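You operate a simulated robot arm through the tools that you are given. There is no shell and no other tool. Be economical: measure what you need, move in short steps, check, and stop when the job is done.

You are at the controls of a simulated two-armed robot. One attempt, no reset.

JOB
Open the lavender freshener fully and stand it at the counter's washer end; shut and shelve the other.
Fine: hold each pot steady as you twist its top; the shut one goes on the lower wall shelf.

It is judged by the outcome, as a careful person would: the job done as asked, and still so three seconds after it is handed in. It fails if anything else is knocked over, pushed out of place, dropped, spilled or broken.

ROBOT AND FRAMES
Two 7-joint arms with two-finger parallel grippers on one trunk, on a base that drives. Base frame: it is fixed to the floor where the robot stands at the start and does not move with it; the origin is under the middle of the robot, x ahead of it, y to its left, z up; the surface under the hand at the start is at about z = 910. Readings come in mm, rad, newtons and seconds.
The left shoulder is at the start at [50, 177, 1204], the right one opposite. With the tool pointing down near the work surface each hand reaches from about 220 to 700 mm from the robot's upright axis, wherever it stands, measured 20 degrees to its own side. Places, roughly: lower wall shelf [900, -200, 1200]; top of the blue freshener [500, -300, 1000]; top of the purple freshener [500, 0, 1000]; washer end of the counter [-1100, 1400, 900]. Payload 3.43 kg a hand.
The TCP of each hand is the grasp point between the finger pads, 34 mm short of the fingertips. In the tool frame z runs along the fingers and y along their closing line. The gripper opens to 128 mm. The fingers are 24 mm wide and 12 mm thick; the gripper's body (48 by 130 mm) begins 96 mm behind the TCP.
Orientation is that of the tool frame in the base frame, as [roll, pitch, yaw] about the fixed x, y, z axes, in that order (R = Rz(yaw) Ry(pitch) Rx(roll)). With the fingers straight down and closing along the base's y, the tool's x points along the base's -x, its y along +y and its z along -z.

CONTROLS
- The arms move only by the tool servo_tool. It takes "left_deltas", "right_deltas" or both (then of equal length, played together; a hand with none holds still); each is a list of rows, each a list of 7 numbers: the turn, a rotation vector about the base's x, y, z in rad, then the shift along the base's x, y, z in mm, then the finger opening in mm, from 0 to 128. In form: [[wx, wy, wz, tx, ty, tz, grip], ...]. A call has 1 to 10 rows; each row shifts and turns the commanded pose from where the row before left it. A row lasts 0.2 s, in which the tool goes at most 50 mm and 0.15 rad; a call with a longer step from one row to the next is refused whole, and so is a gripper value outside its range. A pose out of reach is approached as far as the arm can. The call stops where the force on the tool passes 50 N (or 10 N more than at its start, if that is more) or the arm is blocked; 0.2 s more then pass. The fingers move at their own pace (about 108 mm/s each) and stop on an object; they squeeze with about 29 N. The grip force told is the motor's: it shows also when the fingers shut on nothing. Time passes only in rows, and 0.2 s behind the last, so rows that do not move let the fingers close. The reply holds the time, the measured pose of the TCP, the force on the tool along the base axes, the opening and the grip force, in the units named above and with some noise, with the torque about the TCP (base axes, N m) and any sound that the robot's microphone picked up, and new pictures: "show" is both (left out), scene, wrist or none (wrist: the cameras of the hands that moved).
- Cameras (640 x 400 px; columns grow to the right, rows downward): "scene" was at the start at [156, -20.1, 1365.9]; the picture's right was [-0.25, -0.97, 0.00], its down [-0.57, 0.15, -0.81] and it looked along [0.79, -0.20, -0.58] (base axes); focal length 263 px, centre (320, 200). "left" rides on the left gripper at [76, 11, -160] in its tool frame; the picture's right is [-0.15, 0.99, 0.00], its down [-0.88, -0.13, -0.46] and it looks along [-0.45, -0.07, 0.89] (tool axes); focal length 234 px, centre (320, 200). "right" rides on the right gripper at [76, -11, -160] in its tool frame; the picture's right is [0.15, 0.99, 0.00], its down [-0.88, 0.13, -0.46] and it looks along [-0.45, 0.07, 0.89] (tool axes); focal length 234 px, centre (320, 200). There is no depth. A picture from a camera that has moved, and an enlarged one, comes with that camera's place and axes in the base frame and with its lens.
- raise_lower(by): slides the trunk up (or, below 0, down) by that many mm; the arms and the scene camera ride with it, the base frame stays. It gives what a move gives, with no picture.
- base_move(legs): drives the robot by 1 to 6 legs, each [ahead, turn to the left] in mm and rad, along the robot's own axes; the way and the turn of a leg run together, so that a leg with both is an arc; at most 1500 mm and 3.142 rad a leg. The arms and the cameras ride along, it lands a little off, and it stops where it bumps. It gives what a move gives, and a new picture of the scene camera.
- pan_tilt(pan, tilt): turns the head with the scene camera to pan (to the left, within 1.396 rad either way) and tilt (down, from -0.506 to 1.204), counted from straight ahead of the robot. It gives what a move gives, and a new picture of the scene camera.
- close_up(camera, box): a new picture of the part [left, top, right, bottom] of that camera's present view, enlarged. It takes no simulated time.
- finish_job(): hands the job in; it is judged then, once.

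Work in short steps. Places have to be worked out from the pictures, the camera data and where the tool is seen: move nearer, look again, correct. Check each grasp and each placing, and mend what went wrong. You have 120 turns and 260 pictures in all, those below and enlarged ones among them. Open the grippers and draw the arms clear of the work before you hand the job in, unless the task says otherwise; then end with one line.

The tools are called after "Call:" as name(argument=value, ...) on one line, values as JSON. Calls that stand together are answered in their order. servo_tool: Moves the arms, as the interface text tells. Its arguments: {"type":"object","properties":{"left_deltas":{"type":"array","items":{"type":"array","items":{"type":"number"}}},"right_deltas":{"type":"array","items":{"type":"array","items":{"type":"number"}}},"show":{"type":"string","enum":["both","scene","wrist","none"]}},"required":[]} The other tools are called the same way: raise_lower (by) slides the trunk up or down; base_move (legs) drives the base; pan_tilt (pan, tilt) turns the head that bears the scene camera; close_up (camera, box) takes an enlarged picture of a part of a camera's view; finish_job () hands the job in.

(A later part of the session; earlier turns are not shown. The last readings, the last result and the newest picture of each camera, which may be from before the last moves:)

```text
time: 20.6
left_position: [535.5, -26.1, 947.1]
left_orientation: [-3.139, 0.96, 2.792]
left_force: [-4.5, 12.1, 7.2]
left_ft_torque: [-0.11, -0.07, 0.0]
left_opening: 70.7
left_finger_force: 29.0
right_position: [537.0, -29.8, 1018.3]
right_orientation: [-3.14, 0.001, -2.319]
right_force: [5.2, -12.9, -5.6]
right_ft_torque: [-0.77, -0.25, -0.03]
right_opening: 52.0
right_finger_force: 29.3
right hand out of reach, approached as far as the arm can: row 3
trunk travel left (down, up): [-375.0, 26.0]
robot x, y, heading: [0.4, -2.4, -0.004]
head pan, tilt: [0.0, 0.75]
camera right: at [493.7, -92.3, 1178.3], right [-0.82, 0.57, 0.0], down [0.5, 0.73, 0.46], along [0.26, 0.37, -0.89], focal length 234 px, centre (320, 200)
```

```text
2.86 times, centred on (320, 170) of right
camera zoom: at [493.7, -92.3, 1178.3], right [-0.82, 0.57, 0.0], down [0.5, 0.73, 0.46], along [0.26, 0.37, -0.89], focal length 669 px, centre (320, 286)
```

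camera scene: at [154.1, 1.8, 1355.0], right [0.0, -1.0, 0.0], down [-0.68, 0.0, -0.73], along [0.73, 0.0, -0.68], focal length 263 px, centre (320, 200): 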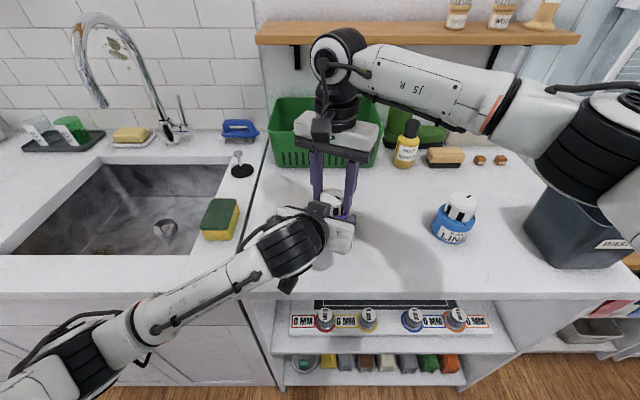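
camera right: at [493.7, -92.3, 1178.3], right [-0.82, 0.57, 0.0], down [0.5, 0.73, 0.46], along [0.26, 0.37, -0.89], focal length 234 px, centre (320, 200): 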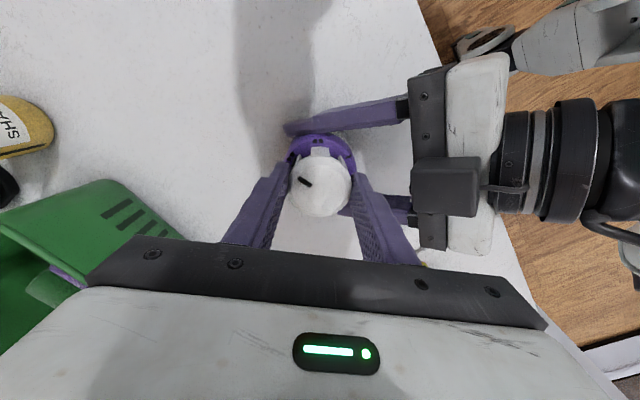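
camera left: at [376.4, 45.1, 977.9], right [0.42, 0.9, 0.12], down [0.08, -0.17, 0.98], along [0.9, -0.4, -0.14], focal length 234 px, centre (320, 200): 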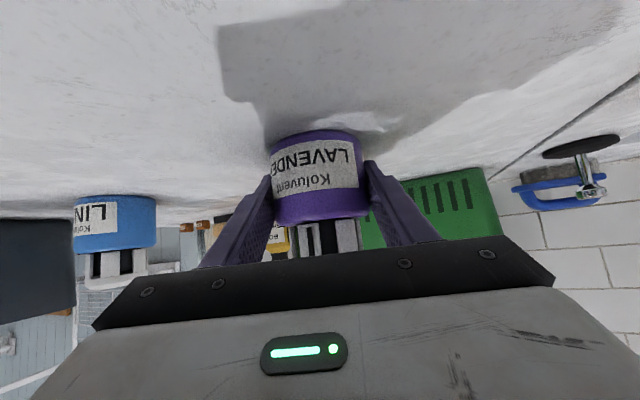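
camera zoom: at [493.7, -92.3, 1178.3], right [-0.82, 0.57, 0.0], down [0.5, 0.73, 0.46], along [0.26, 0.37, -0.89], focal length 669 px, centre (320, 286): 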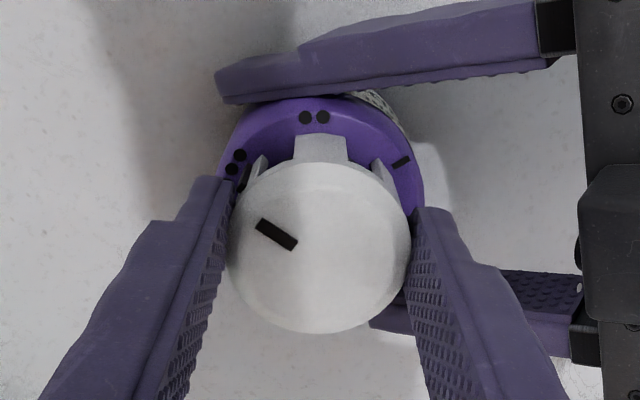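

The wrist is at its limit near 112°. I release, lift, and look at the true index position.

Call:
servo_tool(right_deltas=[[0, 0, 0, 0, 0, 0, 64], [0, 0, 0, 0, 0, 10, 64], [0, 0, 0, 0, 0, 40, 64], [0, 0, -0.1, 0, 0, 40, 64], [0, 0, -0.14, 0, 0, 20, 64], [0, 0, -0.14, 0, 0, 0, 64], [0, 0, -0.14, 0, 0, 0, 64], [0, 0, -0.14, 0, 0, 0, 64]], show="wrist")

Call:
close_up(camera="right", box=[270, 95, 370, 195])

```text
time: 22.4
left_position: [535.2, -25.4, 945.7]
left_orientation: [-3.141, 0.959, 2.793]
left_force: [0.3, 0.4, -0.5]
left_ft_torque: [-0.02, -0.01, 0.03]
left_opening: 70.5
left_finger_force: 29.1
right_position: [536.9, -27.1, 1128.7]
right_orientation: [3.139, 0.001, -2.98]
right_force: [0.2, -0.2, 0.0]
right_ft_torque: [0.02, 0.03, 0.01]
right_opening: 64.0
right_finger_force: 0.1
trunk travel left (down, up): [-375.0, 26.0]
robot x, y, heading: [0.3, 1.2, 0.004]
head pan, tilt: [0.0, 0.75]
camera right: at [463.9, -51.3, 1288.6], right [-0.3, 0.95, 0.0], down [0.85, 0.27, 0.46], along [0.43, 0.14, -0.89], focal length 234 px, centre (320, 200)
```

right: 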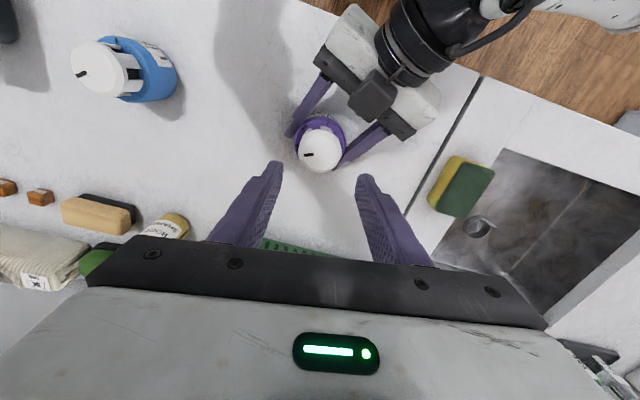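

```text
4.00 times, centred on (320, 145) of right
camera zoom: at [463.9, -51.3, 1288.6], right [-0.3, 0.95, 0.0], down [0.85, 0.27, 0.46], along [0.43, 0.14, -0.89], focal length 937 px, centre (320, 420)
```

zoom: 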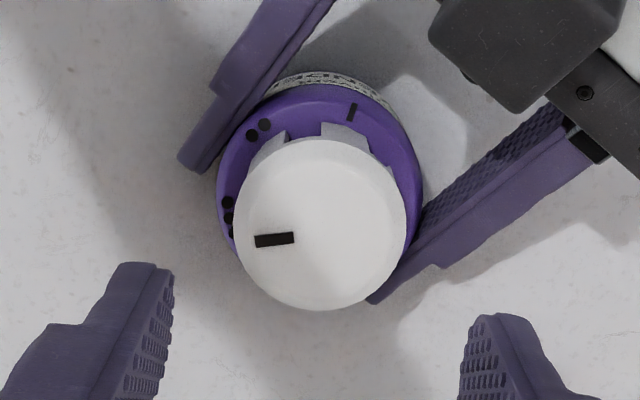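

Index is ~8° short of the three dots, matching 112° of 120°. I regrasp here and turn the last 0.135 rad.

Call:
servo_tool(right_deltas=[[0, 0, 0, 1, 1, -40, 64], [0, 0, 0, 0, 0, -40, 64], [0, 0, 0, 0, 0, -20, 64], [0, 0, 0, 0, 0, -10, 64], [0, 0, 0, 0, 0, 0, 40], [0, 0, 0, 0, 0, 0, 40], [0, 0, 0.07, 0, 0, 0, 40], [0, 0, 0.07, 0, 0, 0, 40], [0, 0, 0, 0, 0, 0, 40]], show="wrist")

Call:
servo_tool(right_deltas=[[0, 0, 0, 0, 0, 0, 64], [0, 0, 0, 0, 0, 0, 64], [0, 0, 0, 0, 0, 10, 64], [0, 0, 0, 0, 0, 40, 64], [0, 0, 0, 0, 0, 40, 64], [0, 0, 0, 0, 0, 20, 64]], show="wrist")

Call:
close_up(camera="right", box=[270, 95, 370, 195])

```text
time: 24.4
left_position: [535.8, -24.4, 946.5]
left_orientation: [-3.141, 0.957, 2.795]
left_force: [2.5, 6.1, -0.9]
left_ft_torque: [-0.49, 0.1, 0.62]
left_opening: 70.8
left_finger_force: 29.3
right_position: [537.9, -27.2, 1019.3]
right_orientation: [-3.14, -0.002, -2.84]
right_force: [-1.2, -6.2, 1.1]
right_ft_torque: [0.09, 0.06, -0.58]
right_opening: 51.9
right_finger_force: 29.3
trunk travel left (down, up): [-375.0, 26.0]
robot x, y, heading: [0.5, 0.1, -0.001]
head pan, tilt: [0.0, 0.75]
camera right: at [469.7, -60.4, 1178.9], right [-0.43, 0.9, 0.0], down [0.8, 0.39, 0.46], along [0.41, 0.2, -0.89], focal length 234 px, centre (320, 200)
```

right: 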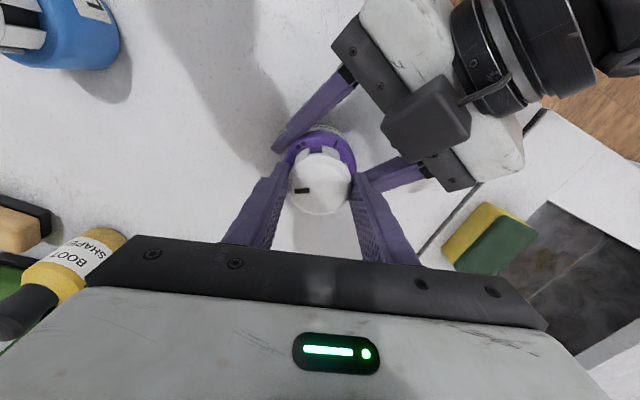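

```text
time: 25.8
left_position: [535.4, -25.8, 946.6]
left_orientation: [-3.14, 0.96, 2.796]
left_force: [-0.1, -0.1, -0.3]
left_ft_torque: [-0.01, 0.0, 0.03]
left_opening: 70.8
left_finger_force: 28.8
right_position: [538.5, -26.8, 1129.8]
right_orientation: [3.142, -0.001, -2.838]
right_force: [-0.2, -0.3, -0.4]
right_ft_torque: [-0.01, 0.02, 0.04]
right_opening: 64.0
right_finger_force: 0.0
trunk travel left (down, up): [-375.0, 26.0]
robot x, y, heading: [-0.4, 0.0, -0.003]
head pan, tilt: [0.0, 0.75]
camera right: at [469.3, -60.1, 1289.2], right [-0.43, 0.9, 0.0], down [0.8, 0.39, 0.46], along [0.41, 0.2, -0.89], focal length 234 px, centre (320, 200)
```

right: 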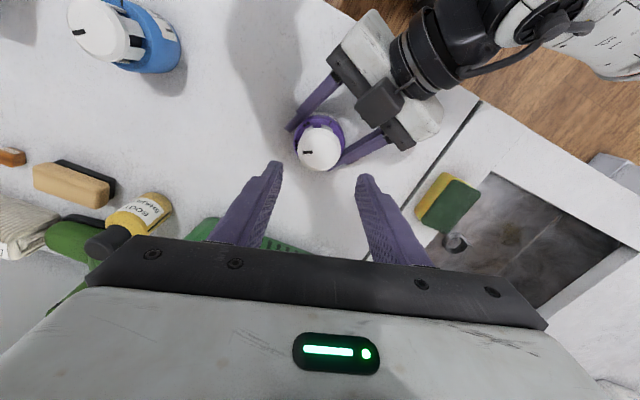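

```text
4.00 times, centred on (320, 145) of right
camera zoom: at [469.3, -60.1, 1289.2], right [-0.43, 0.9, 0.0], down [0.8, 0.39, 0.46], along [0.41, 0.2, -0.89], focal length 937 px, centre (320, 420)
```

zoom: 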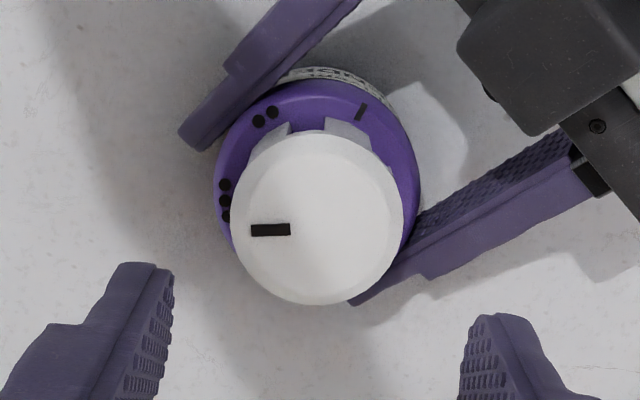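

Full torque at the end (a stop) and the index now lines up with the three dots. I release the pot with the left hand and back off, while the right hand tilts and heads for the linen pot.

Call:
servo_tool(left_deltas=[[0, 0, 0, 0, 0, 0, 90], [0, 0, 0, 0, 0, 0, 128], [0, 0, 0, 0, 0, 0, 128], [0, 0, 0, -11, 4, 8, 128], [0, 0, 0, -11, 4, 8, 128], [0, 0, 0, -11, 4, 8, 128], [0, 0, 0, -11, 4, 8, 128], [0, 0, 0, -11, 4, 8, 128], [0, 0, 0, -11, 4, 8, 128], [0, 0, 0, -11, 4, 8, 128]], right_deltas=[[0, 0, -0.1, 0, -25, 0, 128], [0, 0, -0.1, 0, -25, 0, 128], [0, 0, -0.104, 0, -25, 0, 128], [0, -0.137, 0, -15, -25, 0, 128], [0, -0.137, 0, -15, -25, 0, 128], [0, -0.137, 0, -15, -25, 0, 128], [0, -0.137, 0, -15, -25, -10, 128], [0, -0.137, 0, -15, -25, -15, 128], [0, -0.137, 0, -15, -25, -15, 128], [0, -0.137, 0, -19, -27, -15, 128]])

```text
time: 28.0
left_position: [458.8, 5.0, 1003.8]
left_orientation: [3.141, 0.958, 2.793]
left_force: [-0.6, -0.5, 0.4]
left_ft_torque: [0.0, 0.02, 0.0]
left_opening: 128.1
left_finger_force: 0.1
right_position: [464.9, -287.4, 1077.2]
right_orientation: [3.139, 0.959, 3.14]
right_force: [-0.1, -0.6, -0.4]
right_ft_torque: [0.01, -0.03, -0.01]
right_opening: 127.8
right_finger_force: 0.2
right hand out of reach, approached as far as the arm can: row 10
trunk travel left (down, up): [-375.0, 26.0]
robot x, y, heading: [2.9, -2.6, 0.001]
head pan, tilt: [0.0, 0.75]
camera scene: at [153.6, 1.3, 1355.2], right [0.0, -1.0, 0.0], down [-0.68, 0.0, -0.73], along [0.73, 0.0, -0.68], focal length 263 px, centre (320, 200)
camera right: at [290.6, -299.2, 1106.8], right [-0.09, 0.99, -0.12], down [0.13, 0.13, 0.98], along [0.99, 0.07, -0.14], focal length 234 px, centre (320, 200)
camera left: at [299.1, 74.5, 1034.4], right [0.42, 0.9, 0.12], down [0.08, -0.17, 0.98], along [0.9, -0.4, -0.14], focal length 234 px, centre (320, 200)
```

scene: 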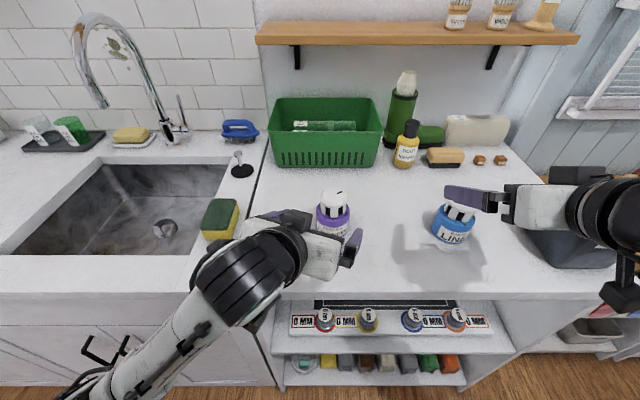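
right: 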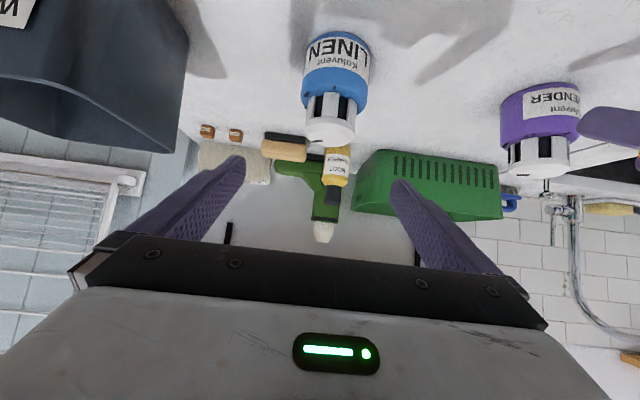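
left: 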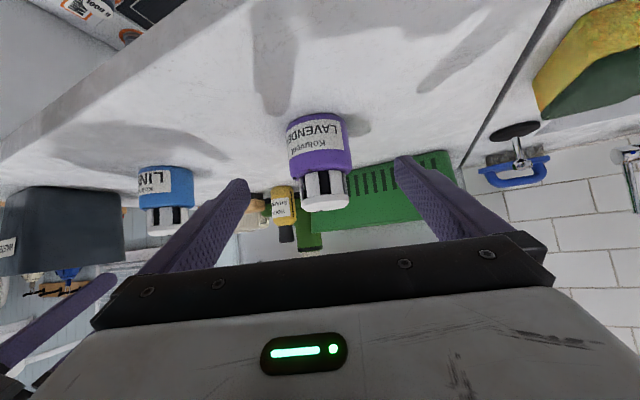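

The right hand stopped at x≈465 but is oriented properly and straddles the linen pot's line. I descend partway and check the reading.

Call:
servo_tool(right_deltas=[[0, 0, 0, 5, 2, -25, 128], [0, 0, 0, 10, 2, -25, 128], [0, 0, 0, 10, 2, -20, 128]], show="wrist")

```text
time: 28.8
left_position: [458.6, 3.7, 1003.0]
left_orientation: [-3.14, 0.959, 2.794]
left_force: [0.7, -0.1, -0.3]
left_ft_torque: [-0.02, 0.04, 0.01]
left_opening: 127.9
left_finger_force: 0.1
right_position: [490.2, -281.1, 1005.7]
right_orientation: [3.141, 0.961, 3.14]
right_force: [0.0, 0.7, -0.2]
right_ft_torque: [0.02, 0.02, -0.01]
right_opening: 127.8
right_finger_force: 0.0
trunk travel left (down, up): [-375.0, 26.0]
robot x, y, heading: [-0.3, 0.1, -0.0]
head pan, tilt: [0.0, 0.75]
camera right: at [315.7, -292.2, 1035.9], right [-0.08, 0.99, -0.12], down [0.13, 0.13, 0.98], along [0.99, 0.07, -0.14], focal length 234 px, centre (320, 200)
```

right: 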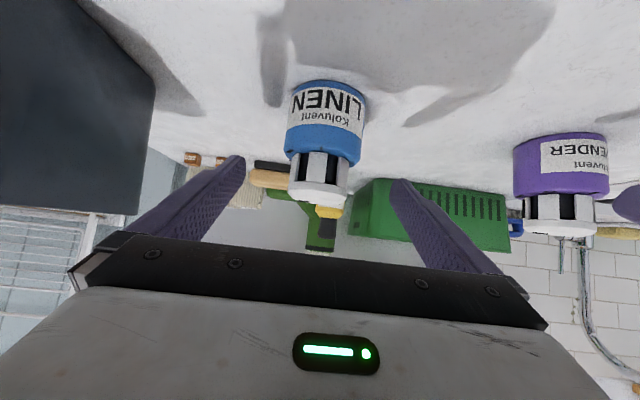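

Well aligned. I complete the approach to the linen body and close.

Call:
servo_tool(right_deltas=[[0, 0, 0, 12, 0, -20, 128], [0, 0, 0, 12, 0, -20, 128], [0, 0, 0, 11, 0, -19, 128], [0, 0, 0, 0, 0, 0, 100], [0, 0, 0, 0, 0, 0, 80], [0, 0, 0, 0, 0, 0, 60], [0, 0, 0, 0, 0, 0, 50], [0, 0, 0, 0, 0, 0, 50]], show="wrist")

```text
time: 30.6
left_position: [458.7, 3.9, 1004.0]
left_orientation: [-3.141, 0.959, 2.796]
left_force: [-1.1, -0.5, -0.1]
left_ft_torque: [-0.03, -0.02, -0.01]
left_opening: 128.0
left_finger_force: 0.0
right_position: [524.1, -271.7, 954.6]
right_orientation: [3.14, 0.964, -3.12]
right_force: [0.5, 0.4, 0.7]
right_ft_torque: [-0.04, -0.01, 0.01]
right_opening: 71.1
right_finger_force: 29.0
right hand out of reach, approached as far as the arm can: row 3
trunk travel left (down, up): [-375.0, 26.0]
robot x, y, heading: [0.7, 3.4, -0.005]
head pan, tilt: [0.0, 0.75]
camera right: at [350.5, -286.4, 984.1], right [-0.1, 0.99, -0.12], down [0.13, 0.13, 0.98], along [0.99, 0.09, -0.14], focal length 234 px, centre (320, 200)
```

right: 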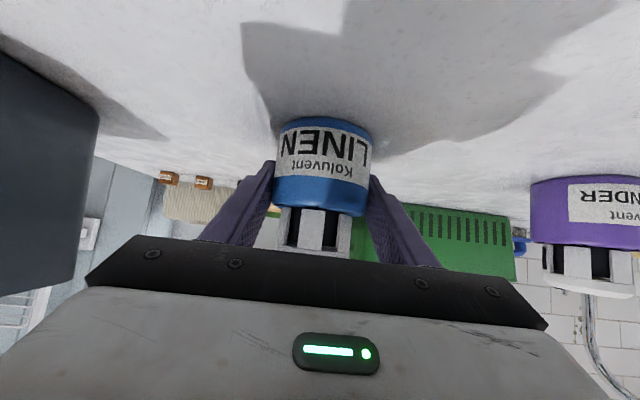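

Gripped at 71.1 mm (hand at z 955, reach-limited). I lift it 25 mm, carry it toward the middle with yaw +0.3 for comfort, and raise and straighten the left hand.

Call:
servo_tool(left_deltas=[[0, 0, 0, -10, 5, 40, 128], [0, 0, 0, 0, 5, 45, 128], [0, 0, 0, 0, 5, 45, 128], [0, 0.137, 0, 0, 5, 40, 100], [0, 0.137, 0, 0, 5, 0, 100], [0, 0.137, 0, 0, 5, 0, 80], [0, 0.137, 0, 0, 0, 0, 64], [0, 0.137, 0, 0, 0, 0, 64], [0, 0.137, 0, 0, 0, 0, 64], [0, 0.137, 0, 0, 0, 0, 64]], right_deltas=[[0, 0, 0, 0, 0, 10, 50], [0, 0, 0, 0, 0, 15, 50], [0, 0, 0, 0, 10, 0, 50], [0, 0, 0.04, 0, 15, 0, 50], [0, 0, 0.05, 0, 15, 0, 50], [0, 0, 0.05, 0, 15, 0, 50], [0, 0, 0.05, 0, 15, 0, 50], [0, 0, 0.05, 0, 15, 0, 50], [0, 0, 0.05, 0, 15, 0, 50], [0, 0, 0, 0, 10, 0, 50]])

```text
time: 32.8
left_position: [448.5, 32.7, 1172.0]
left_orientation: [-2.857, 0.025, 2.945]
left_force: [-0.5, -0.6, 0.1]
left_ft_torque: [-0.02, -0.01, -0.02]
left_opening: 64.1
left_finger_force: 0.1
right_position: [524.3, -171.2, 971.4]
right_orientation: [3.14, 0.957, -2.853]
right_force: [0.3, -0.2, -1.7]
right_ft_torque: [0.02, 0.04, 0.0]
right_opening: 70.9
right_finger_force: 29.0
trunk travel left (down, up): [-375.0, 26.0]
robot x, y, heading: [2.8, 3.1, 0.005]
head pan, tilt: [0.0, 0.75]
camera scene: at [154.3, 1.9, 1355.0], right [0.0, -1.0, 0.0], down [-0.68, 0.0, -0.73], along [0.73, 0.0, -0.68], focal length 263 px, centre (320, 200)
camera right: at [360.0, -230.9, 1001.7], right [-0.36, 0.92, -0.12], down [0.09, 0.16, 0.98], along [0.93, 0.35, -0.14], focal length 234 px, centre (320, 200)
camera left: at [381.7, 104.4, 1321.6], right [0.34, 0.9, -0.28], down [0.85, -0.17, 0.5], along [0.4, -0.4, -0.82], focal length 234 px, centre (320, 200)
```

scene: 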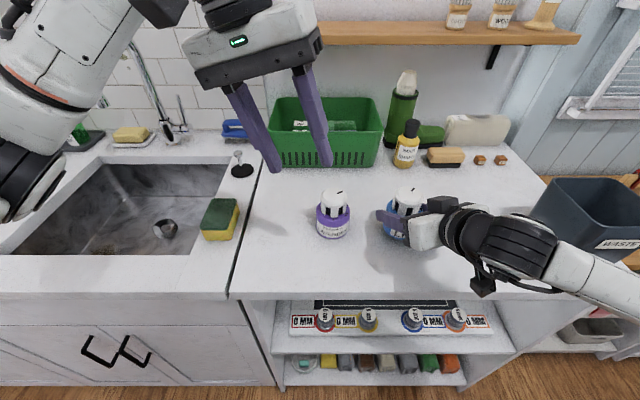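
right: 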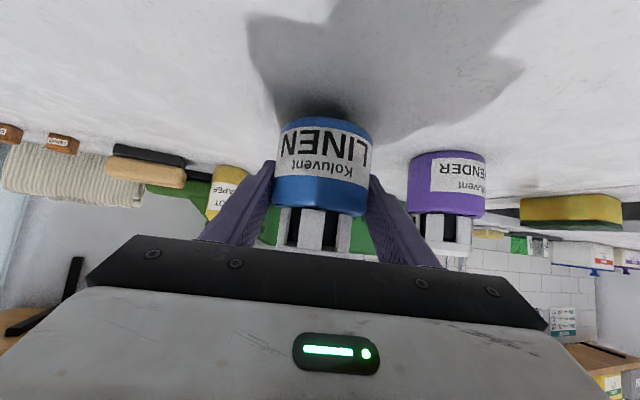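
left: 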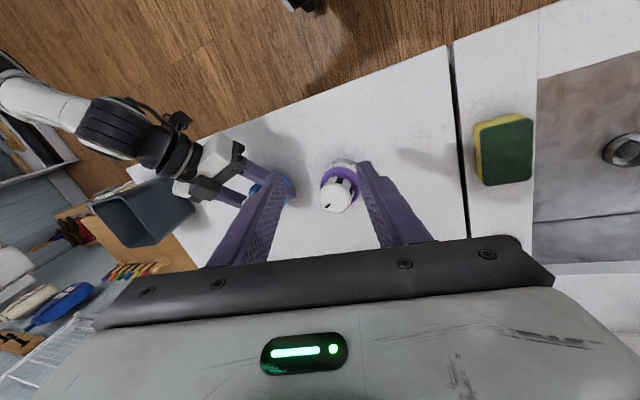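

Now I make the left hand vertical, pre-turn it CCW, and bring it over the linen cap; the right hand sets the pot back down on the counter.

Call:
servo_tool(left_deltas=[[0.142, -0.016, 0, 7.7, -20.4, 0, 64], [0.142, -0.016, 0, 7.7, -20.4, 0, 64], [0, 0, 0.14, 7.7, -20.4, 0, 64], [0, 0, 0.14, 7.7, -20.4, 0, 64], [0, 0, 0.14, 7.7, -20.4, 0, 64], [0, 0, 0.14, 7.7, -20.4, 0, 64], [0, 0, 0.14, 7.7, -20.4, 0, 64], [0, 0, 0.14, 7.7, -20.4, 0, 64], [0, 0, 0.14, 7.7, -20.4, 0, 64], [0, 0, 0.14, 7.7, -20.4, 0, 64]], right_deltas=[[0, 0, 0, 0, 0, -4, 50], [0, 0, 0, 0, 0, -4, 50], [0, 0, 0, 0, 0, -4, 50], [0, 0, 0, 0, 0, -3, 50], [0, 0, 0, 0, 0, -1, 50], [0, 0, 0, 0, 0, 0, 50], [0, 0, 0, 0, 0, 0, 50], [0, 0, 0, 0, 0, 0, 50], [0, 0, 0, 0, 0, 0, 50], [0, 0, 0, 0, 0, 0, 50]])

```text
time: 35.2
left_position: [544.4, -57.9, 1160.0]
left_orientation: [-3.131, -0.025, -2.337]
left_force: [0.0, -0.7, -0.3]
left_ft_torque: [-0.01, 0.02, -0.03]
left_opening: 63.9
left_finger_force: 0.2
left hand out of reach, approached as far as the arm can: row 7, 8, 9, 10
right_position: [524.7, -170.7, 955.4]
right_orientation: [3.14, 0.958, -2.853]
right_force: [-0.7, 0.8, -1.5]
right_ft_torque: [0.01, -0.03, 0.01]
right_opening: 71.0
right_finger_force: 28.8
trunk travel left (down, up): [-375.0, 26.0]
robot x, y, heading: [0.1, 0.9, -0.001]
head pan, tilt: [0.0, 0.75]
stopped in row 10 (left hand): the arm was blocked; the commanded pose is now the measured one
camera scene: at [154.2, 2.1, 1355.0], right [0.0, -1.0, 0.0], down [-0.68, 0.0, -0.73], along [0.73, 0.0, -0.68], focal length 263 px, centre (320, 200)
camera right: at [360.1, -231.2, 986.0], right [-0.36, 0.92, -0.12], down [0.09, 0.16, 0.98], along [0.93, 0.35, -0.14], focal length 234 px, centre (320, 200)
camera left: at [485.8, -98.8, 1322.1], right [-0.61, 0.79, -0.01], down [0.71, 0.56, 0.43], along [0.35, 0.26, -0.9], focal length 234 px, centre (320, 200)
```

scene: 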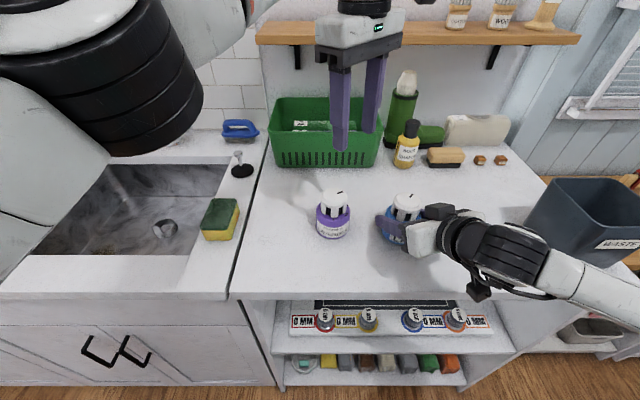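
right: 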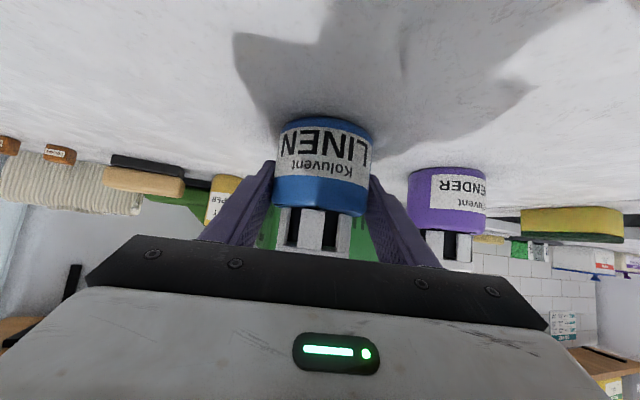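
left: 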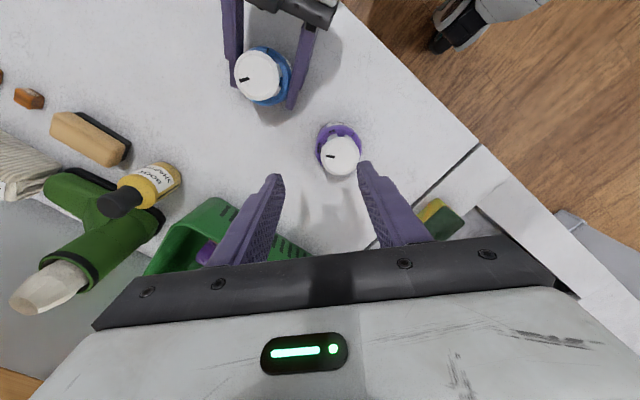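

Left wrist hits its yaw limit around +0.8, so I back off to +0.55, level it and move over the linen cap; I'll twist in two grips.

Call:
servo_tool(left_deltas=[[0.025, -0.01, -0.1, 0, 0, 0, 64], [0, 0, -0.1, 0, -10, 0, 64], [0, 0, -0.05, -4, -25, 0, 64], [0, 0, 0, -5, -26, 0, 64], [0, 0, 0, -5, -26, 0, 64], [0, 0, 0, -5, -26, 0, 64]], show="wrist")

```text
time: 36.8
left_position: [543.6, -60.1, 1161.9]
left_orientation: [-3.113, -0.02, -2.512]
left_force: [0.0, 0.8, 0.8]
left_ft_torque: [0.0, 0.03, 0.01]
left_opening: 64.3
left_finger_force: 0.2
left hand out of reach, approached as far as the arm can: row 2, 3, 4, 5, 6
right_position: [524.2, -171.5, 956.7]
right_orientation: [3.14, 0.956, -2.855]
right_force: [-0.1, -0.5, -1.1]
right_ft_torque: [-0.03, 0.01, 0.0]
right_opening: 71.0
right_finger_force: 29.4
trunk travel left (down, up): [-375.0, 26.0]
robot x, y, heading: [1.2, 0.9, -0.003]
head pan, tilt: [0.0, 0.75]
stopped in row 6 (left hand): the arm was blocked; the commanded pose is now the measured one
camera left: at [477.1, -90.3, 1323.1], right [-0.47, 0.88, -0.03], down [0.79, 0.43, 0.44], along [0.4, 0.18, -0.9], focal length 234 px, centre (320, 200)
```

left: 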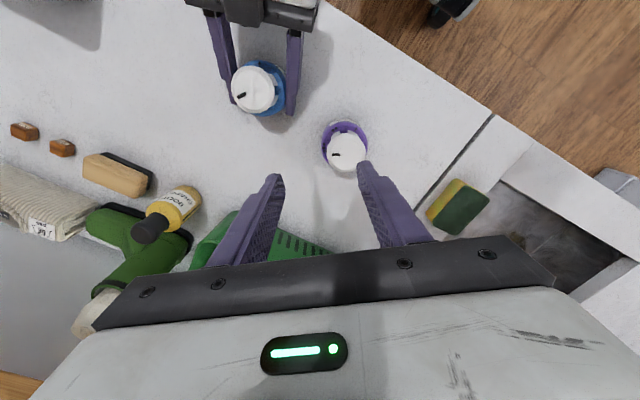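

The left arm can't reach past y≈−60 from above, so I swap roles as with lavender: right hand sets linen at about (470,−140), left will hold it and the right will twist. Left retreats and starts tilting.

Call:
servo_tool(left_deltas=[[0.035, 0, -0.1, 0, 0, 0, 128], [0, 0, -0.147, -16, 18, 0, 128], [0, 0, -0.147, -16, 18, 0, 128], [0, 0, -0.147, -16, 18, 0, 128], [0, 0, -0.147, -16, 18, 0, 128], [0, 0, -0.147, -16, 18, 0, 128], [0, 0, -0.145, -16, 18, 0, 128], [-0.047, -0.129, 0, 0, 0, 0, 128], [-0.047, -0.129, 0, 0, 0, 0, 128], [-0.047, -0.129, 0, 0, 0, 0, 128]], right_deltas=[[0, 0, 0, 0, 0, 10, 50], [0, 0, 0, 0, 0, 5, 50], [0, 0, 0, -9, 5, 0, 50], [0, 0, 0, -9, 5, 0, 50], [0, 0, 0, -9, 5, 0, 50], [0, 0, 0, -9, 5, 0, 50], [0, 0, 0, -9, 5, 0, 50], [0, 0, 0, -9, 5, 0, 50], [0, 0, 0, 0, 0, 0, 50], [0, 0, 0, 0, 0, 0, 50]])

```text
time: 39.0
left_position: [446.6, 45.1, 1161.8]
left_orientation: [3.136, 0.417, 2.788]
left_force: [-0.6, 0.4, -0.2]
left_ft_torque: [-0.02, 0.04, -0.02]
left_opening: 127.9
left_finger_force: 0.1
right_position: [469.6, -141.9, 974.1]
right_orientation: [3.136, 0.953, -2.853]
right_force: [-0.8, 0.3, -1.2]
right_ft_torque: [0.01, 0.0, 0.01]
right_opening: 70.7
right_finger_force: 29.0
trunk travel left (down, up): [-375.0, 26.0]
robot x, y, heading: [-2.3, -2.7, 0.002]
head pan, tilt: [0.0, 0.75]
camera scene: at [153.9, 2.2, 1355.1], right [0.0, -1.0, 0.0], down [-0.68, 0.0, -0.73], along [0.73, 0.0, -0.68], focal length 263 px, centre (320, 200)
camera right: at [306.6, -202.7, 1004.9], right [-0.37, 0.92, -0.12], down [0.1, 0.16, 0.98], along [0.93, 0.35, -0.15], focal length 234 px, centre (320, 200)
camera left: at [325.1, 101.8, 1278.6], right [0.47, 0.88, 0.06], down [0.54, -0.34, 0.77], along [0.7, -0.33, -0.63], focal length 234 px, centre (320, 200)
```

scene: 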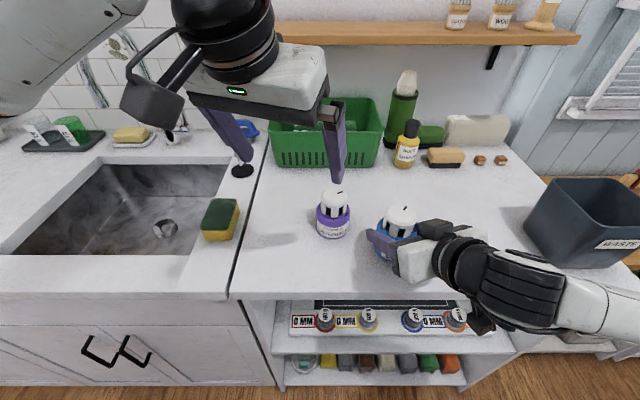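
right: 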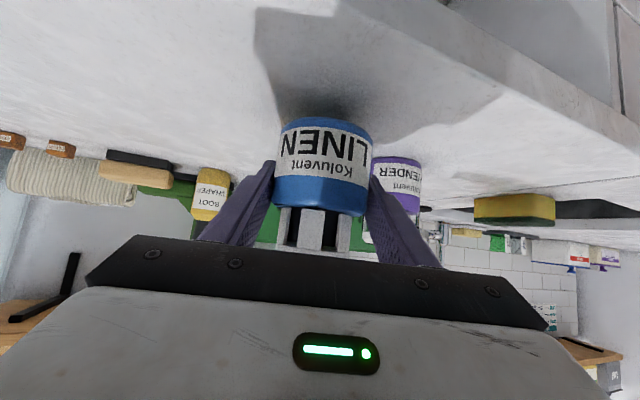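
left: 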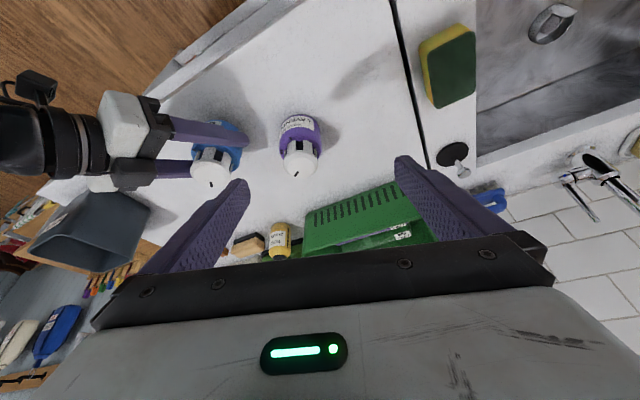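

I set linen down (18 mm), open, and lift the right hand straight up; left finishes its tilt.

Call:
servo_tool(left_deltas=[[-0.047, -0.129, 0, 0, 0, 0, 128], [-0.047, -0.129, 0, 0, 0, 0, 128], [-0.047, -0.129, 0, 0, 0, 0, 128], [-0.047, -0.129, 0, 0, 0, 0, 128], [0, 0, 0, 0, 0, 0, 128], [0, 0, 0, 0, 0, 0, 128], [0, 0, 0, 0, 0, 0, 128], [0, 0, 0, 0, 0, 0, 128], [0, 0, 0, 0, 0, 0, 128], [0, 0, 0, 0, 0, 0, 128]], right_deltas=[[0, 0, 0, 0, 0, -6, 50], [0, 0, 0, 0, 0, -6, 50], [0, 0, 0, 0, 0, -4, 50], [0, 0, 0, 0, 0, -2, 50], [0, 0, 0, 0, 0, 0, 50], [0, 0, 0, 0, 0, 0, 80], [0, 0, 0, 0, 0, 0, 128], [0, 0, 0, 0, 0, 0, 128], [0, 0, 0, 0, 0, 25, 128], [0, 0, 0, 0, 0, 40, 128]])

```text
time: 41.2
left_position: [446.6, 45.8, 1161.8]
left_orientation: [3.131, 0.964, 2.784]
left_force: [-0.5, -0.5, -0.3]
left_ft_torque: [-0.01, 0.02, 0.01]
left_opening: 128.0
left_finger_force: 0.1
right_position: [472.4, -141.0, 1038.3]
right_orientation: [3.138, 0.957, -2.853]
right_force: [-0.3, -0.2, 0.6]
right_ft_torque: [-0.01, 0.0, 0.01]
right_opening: 127.8
right_finger_force: 0.1
right hand out of reach, approached as far as the arm can: row 1, 2, 3
trunk travel left (down, up): [-375.0, 26.0]
robot x, y, heading: [-3.7, 1.5, 0.005]
head pan, tilt: [0.0, 0.75]
camera scene: at [153.9, 2.1, 1355.0], right [0.0, -1.0, 0.0], down [-0.68, 0.0, -0.73], along [0.73, 0.0, -0.68], focal length 263 px, centre (320, 200)
camera right: at [308.1, -201.7, 1068.2], right [-0.36, 0.92, -0.12], down [0.09, 0.16, 0.98], along [0.93, 0.35, -0.14], focal length 234 px, centre (320, 200)
camera left: at [286.9, 115.7, 1191.5], right [0.42, 0.9, 0.13], down [0.07, -0.17, 0.98], along [0.91, -0.4, -0.14], focal length 234 px, centre (320, 200)
```

scene: 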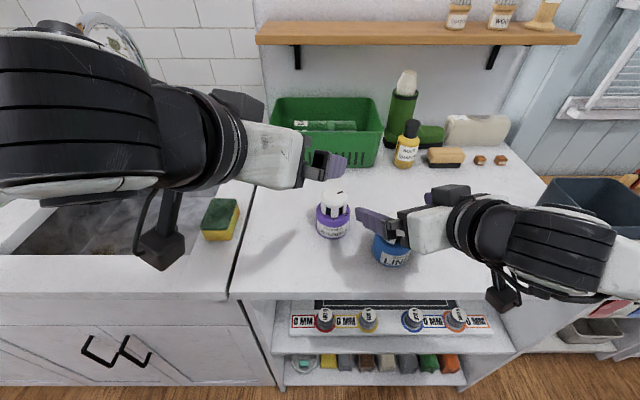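
right: 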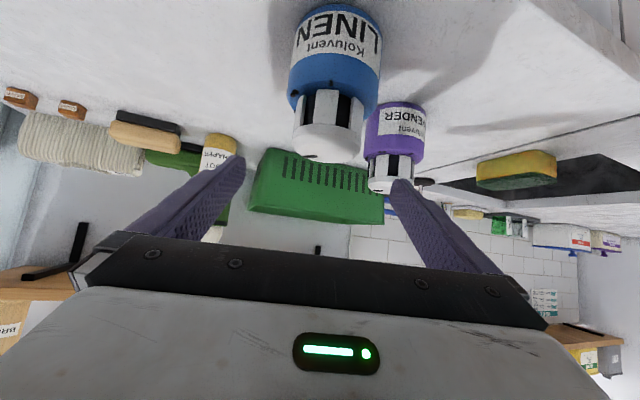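
left: 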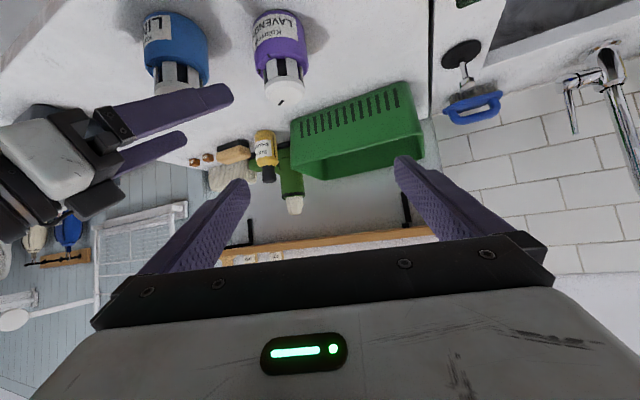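

Linen stands at about (470,−141). I raise the right hand and turn it vertical off to the right, while the left yaws a bit further right.

Call:
servo_tool(left_deltas=[[0, 0, 0, 0, 0, 0, 128], [0, 0, 0, 0, 0, 0, 128], [0, 0, 0, 0, 0, 0, 128], [0, 0, 0, 0, 0, -10, 128], [0, 0, 0, 0, 0, -10, 128], [0, 0, -0.05, 0, -10, -10, 128], [0, 0, -0.06, 0, -10, -10, 128], [0, 0, -0.06, 0, -10, -10, 128], [0, 0, 0, 0, -10, -10, 128]], right_deltas=[[0, 0, 0, 0, 0, 45, 128], [0, 0, 0, 0, 0, 45, 128], [-0.039, 0.131, 0, 0, -20, 30, 110], [-0.039, 0.131, 0, 0, -25, 0, 100], [-0.039, 0.131, 0, 0, -25, 0, 90], [-0.039, 0.131, 0, 0, -25, 0, 80], [-0.039, 0.131, 0, 0, -25, 0, 70], [-0.039, 0.131, 0, 0, -25, 0, 64], [-0.039, 0.131, 0, 0, -15, 0, 64]])

```text
time: 43.2
left_position: [446.7, 4.1, 1102.1]
left_orientation: [3.131, 0.966, 2.612]
left_force: [-0.1, -0.9, 0.2]
left_ft_torque: [0.01, -0.04, 0.0]
left_opening: 128.0
left_finger_force: 0.0
right_position: [469.4, -301.1, 1156.4]
right_orientation: [3.138, 0.0, -2.854]
right_force: [0.0, 0.1, 0.4]
right_ft_torque: [0.01, 0.02, -0.02]
right_opening: 64.1
right_finger_force: 0.0
trunk travel left (down, up): [-375.0, 26.0]
robot x, y, heading: [-0.8, -1.5, -0.0]
head pan, tilt: [0.0, 0.75]
camera scene: at [154.3, 2.0, 1355.0], right [0.0, -1.0, 0.0], down [-0.68, 0.0, -0.73], along [0.73, 0.0, -0.68], focal length 263 px, centre (320, 200)
camera right: at [400.3, -333.6, 1317.0], right [-0.42, 0.91, 0.0], down [0.81, 0.37, 0.46], along [0.41, 0.19, -0.89], focal length 234 px, centre (320, 200)
camera left: at [301.7, 101.6, 1131.2], right [0.56, 0.82, 0.13], down [0.04, -0.18, 0.98], along [0.82, -0.55, -0.14], focal length 234 px, centre (320, 200)
```

scene: 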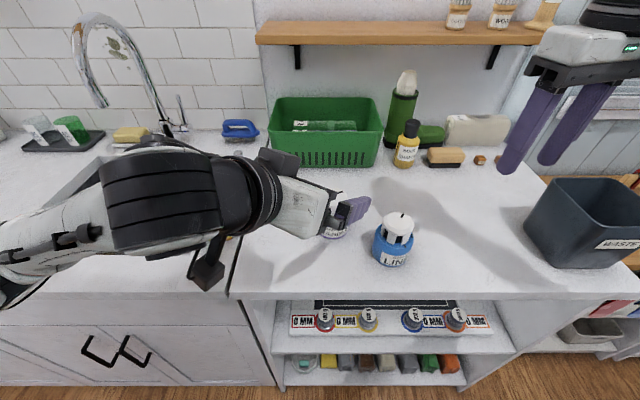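
right: 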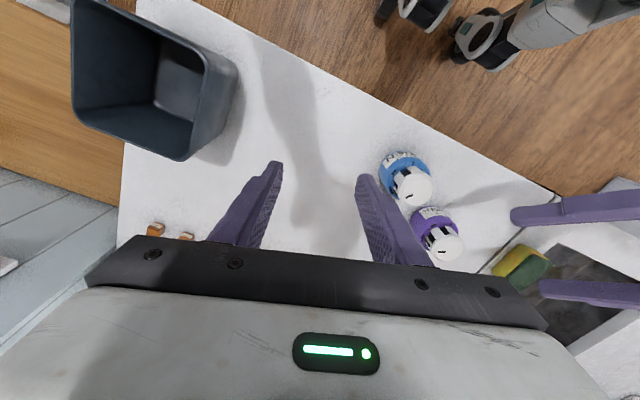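
left: 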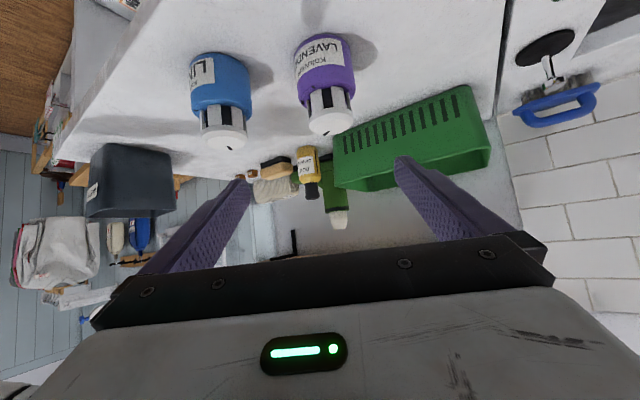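

Linen at (474,−140). I move the left hand over it and start down straddling it.

Call:
servo_tool(left_deltas=[[0, 0, 0, 7, -36, -5, 128], [0, 0, 0, 7, -36, -5, 128], [0, 0, 0, 6, -36, -5, 128], [0, 0, 0, 5, -34, -7, 128], [0, 0, 0, 0, 0, -30, 128], [0, 0, 0, 0, 0, -30, 128]])

```text
time: 44.6
left_position: [471.6, -137.9, 1020.2]
left_orientation: [3.129, 0.962, 2.613]
left_force: [-0.1, 0.5, -0.3]
left_ft_torque: [0.02, 0.04, 0.03]
left_opening: 128.1
left_finger_force: 0.1
right_position: [470.2, -300.3, 1156.0]
right_orientation: [3.139, 0.002, -2.854]
right_force: [-0.2, -0.6, -1.1]
right_ft_torque: [0.0, -0.04, 0.02]
right_opening: 64.0
right_finger_force: 0.1
trunk travel left (down, up): [-375.0, 26.0]
robot x, y, heading: [4.0, -0.3, -0.002]
head pan, tilt: [0.0, 0.75]
camera scene: at [154.0, 1.8, 1355.1], right [0.0, -1.0, 0.0], down [-0.68, 0.0, -0.73], along [0.73, 0.0, -0.68], focal length 263 px, centre (320, 200)
camera left: at [327.2, -41.9, 1050.2], right [0.56, 0.82, 0.13], down [0.04, -0.18, 0.98], along [0.82, -0.55, -0.14], focal length 234 px, centre (320, 200)
```

scene: 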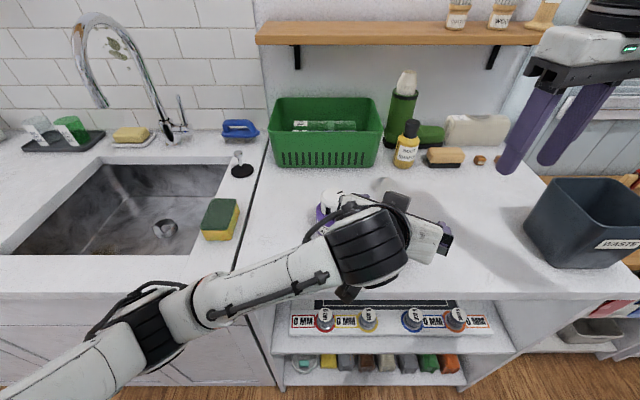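
left: 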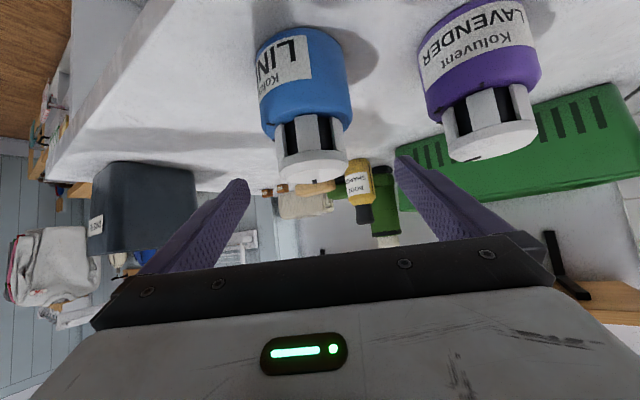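

Lateral alignment is within ~3 mm. Descend to z≈948 and close on the linen body.

Call:
servo_tool(left_deltas=[[0, 0, 0, 1, -2, -25, 128], [0, 0, 0, 1, -2, -25, 128], [0, 0, 0, 0, 0, -14, 128], [0, 0, 0, 0, 0, -8, 128], [0, 0, 0, 0, 0, 0, 100], [0, 0, 0, 0, 0, 0, 80], [0, 0, 0, 0, 0, 0, 60], [0, 0, 0, 0, 0, 0, 50], [0, 0, 0, 0, 0, 0, 50]], show="wrist")

```text
time: 46.6
left_position: [474.7, -141.2, 948.1]
left_orientation: [3.132, 0.962, 2.612]
left_force: [-0.9, -0.9, 0.4]
left_ft_torque: [-0.04, 0.02, 0.02]
left_opening: 71.1
left_finger_force: 28.5
right_position: [470.6, -300.4, 1156.7]
right_orientation: [3.139, 0.001, -2.853]
right_force: [0.2, -0.4, 0.0]
right_ft_torque: [0.02, -0.02, -0.04]
right_opening: 64.3
right_finger_force: 0.1
trunk travel left (down, up): [-375.0, 26.0]
robot x, y, heading: [-2.1, -1.3, -0.003]
head pan, tilt: [0.0, 0.75]
camera left: at [328.8, -44.1, 977.7], right [0.56, 0.82, 0.13], down [0.04, -0.18, 0.98], along [0.83, -0.55, -0.14], focal length 234 px, centre (320, 200)
```

left: 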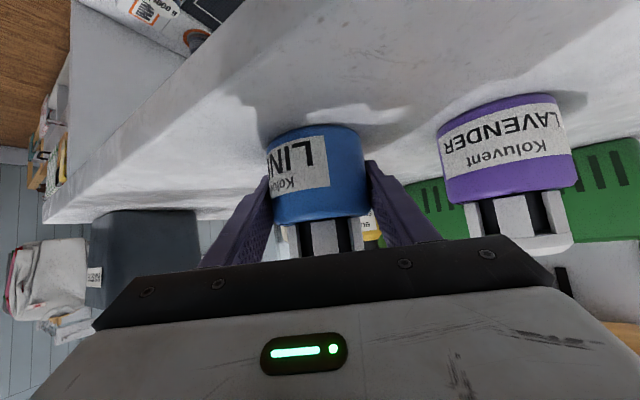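

Held at 71.1 mm. Right hand goes above the linen cap, turned to +0.7 rad for a clockwise twist.

Call:
servo_tool(right_deltas=[[0, 0, 0.082, 1, 32, -4, 64], [0, 0, 0.082, 1, 32, -4, 64], [0, 0, 0.082, 1, 32, -4, 64], [0, 0, 0.082, 1, 32, -4, 64], [0, 0, 0.082, 0, 32, -4, 64]], show="wrist")

Call:
close_up(camera="right", box=[270, 95, 370, 195])

```text
time: 47.8
left_position: [475.0, -141.2, 947.2]
left_orientation: [3.131, 0.963, 2.614]
left_force: [-0.6, 0.8, 1.2]
left_ft_torque: [-0.02, 0.05, -0.02]
left_opening: 71.2
left_finger_force: 29.1
right_position: [476.1, -141.0, 1135.1]
right_orientation: [3.14, 0.004, -2.442]
right_force: [-0.4, 0.2, -0.8]
right_ft_torque: [0.02, -0.01, 0.0]
right_opening: 63.8
right_finger_force: 0.1
trunk travel left (down, up): [-375.0, 26.0]
robot x, y, heading: [2.2, -5.1, -0.0]
head pan, tilt: [0.0, 0.75]
camera right: at [425.4, -198.5, 1296.1], right [-0.75, 0.66, 0.0], down [0.59, 0.67, 0.46], along [0.3, 0.34, -0.89], focal length 234 px, centre (320, 200)
```

right: 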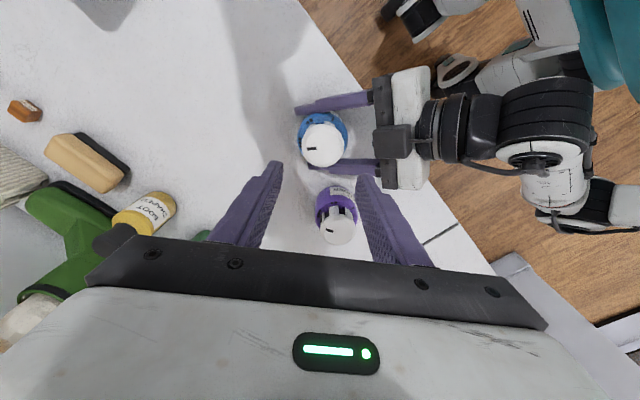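

```text
4.00 times, centred on (320, 145) of right
camera zoom: at [425.4, -198.5, 1296.1], right [-0.75, 0.66, 0.0], down [0.59, 0.67, 0.46], along [0.3, 0.34, -0.89], focal length 937 px, centre (320, 420)
```

zoom: 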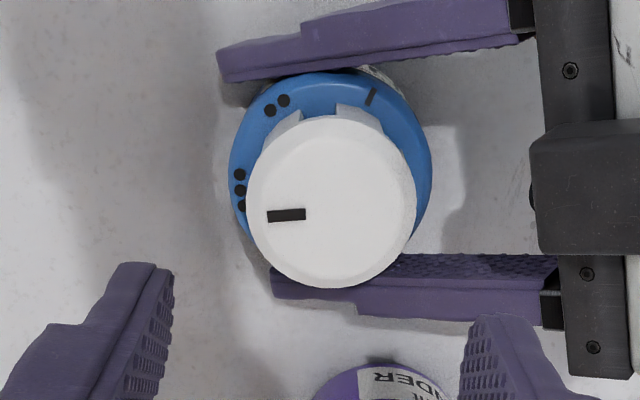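

The linen index sits at three dots just as lavender's does now. I descend onto its cap and grip.

Call:
servo_tool(right_deltas=[[0, 0, 0, -3, 0, -40, 64], [0, 0, 0, 0, 0, -40, 64], [0, 0, 0, 0, 0, -22, 64], [0, 0, 0, 0, 0, -15, 64], [0, 0, 0, 0, 0, 0, 50], [0, 0, 0, 0, 0, 0, 40], [0, 0, 0, 0, 0, 0, 40]], show="wrist")

```text
time: 49.4
left_position: [473.3, -140.1, 948.3]
left_orientation: [3.13, 0.963, 2.615]
left_force: [5.8, -3.9, -0.2]
left_ft_torque: [-0.05, 0.42, -0.02]
left_opening: 71.3
left_finger_force: 29.0
right_position: [471.1, -141.3, 1018.6]
right_orientation: [3.14, 0.002, -2.443]
right_force: [-4.4, 3.6, 1.9]
right_ft_torque: [0.27, 0.01, 0.01]
right_opening: 51.9
right_finger_force: 28.7
trunk travel left (down, up): [-375.0, 26.0]
robot x, y, heading: [-1.4, -0.4, -0.001]
head pan, tilt: [0.0, 0.75]
camera right: at [420.0, -199.7, 1178.2], right [-0.75, 0.66, 0.0], down [0.59, 0.67, 0.46], along [0.3, 0.34, -0.89], focal length 234 px, centre (320, 200)
```

right: 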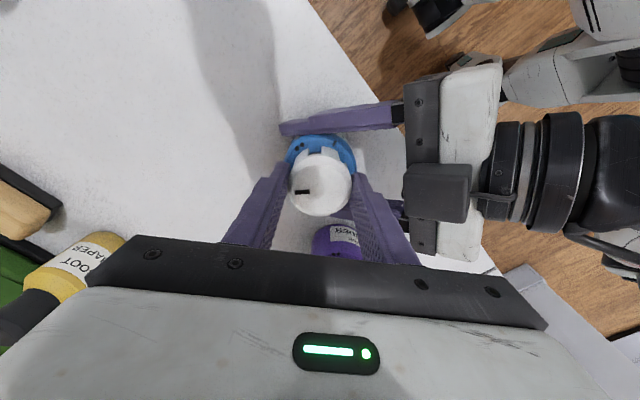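

Gripped. Twist clockwise 0.84 rad first.

Call:
servo_tool(right_deltas=[[0, 0, -0.14, 0, 0, 0, 40], [0, 0, -0.14, 0, 0, 0, 40], [0, 0, -0.14, 0, 0, 0, 40], [0, 0, -0.14, 0, 0, 0, 40], [0, 0, -0.14, 0, 0, 0, 40], [0, 0, -0.14, 0, 0, 0, 40]], show="wrist")

```text
time: 50.8
left_position: [474.1, -142.1, 948.1]
left_orientation: [3.132, 0.962, 2.611]
left_force: [12.3, -13.8, -0.9]
left_ft_torque: [0.32, 0.19, -0.02]
left_opening: 71.1
left_finger_force: 29.2
right_position: [471.3, -140.8, 1018.8]
right_orientation: [3.138, -0.004, 3.0]
right_force: [-13.2, 12.6, 1.5]
right_ft_torque: [0.56, 0.74, 0.0]
right_opening: 52.2
right_finger_force: 28.5
trunk travel left (down, up): [-375.0, 26.0]
robot x, y, heading: [0.7, 0.9, -0.002]
head pan, tilt: [0.0, 0.75]
camera right: at [394.4, -141.7, 1178.9], right [-0.01, 1.0, 0.0], down [0.89, 0.0, 0.45], along [0.45, 0.01, -0.89], focal length 234 px, centre (320, 200)
```

right: 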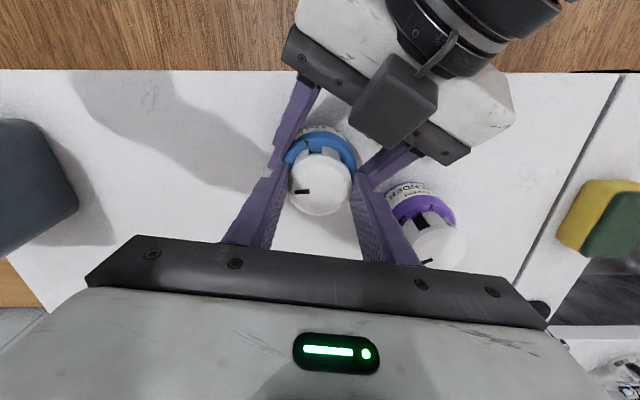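

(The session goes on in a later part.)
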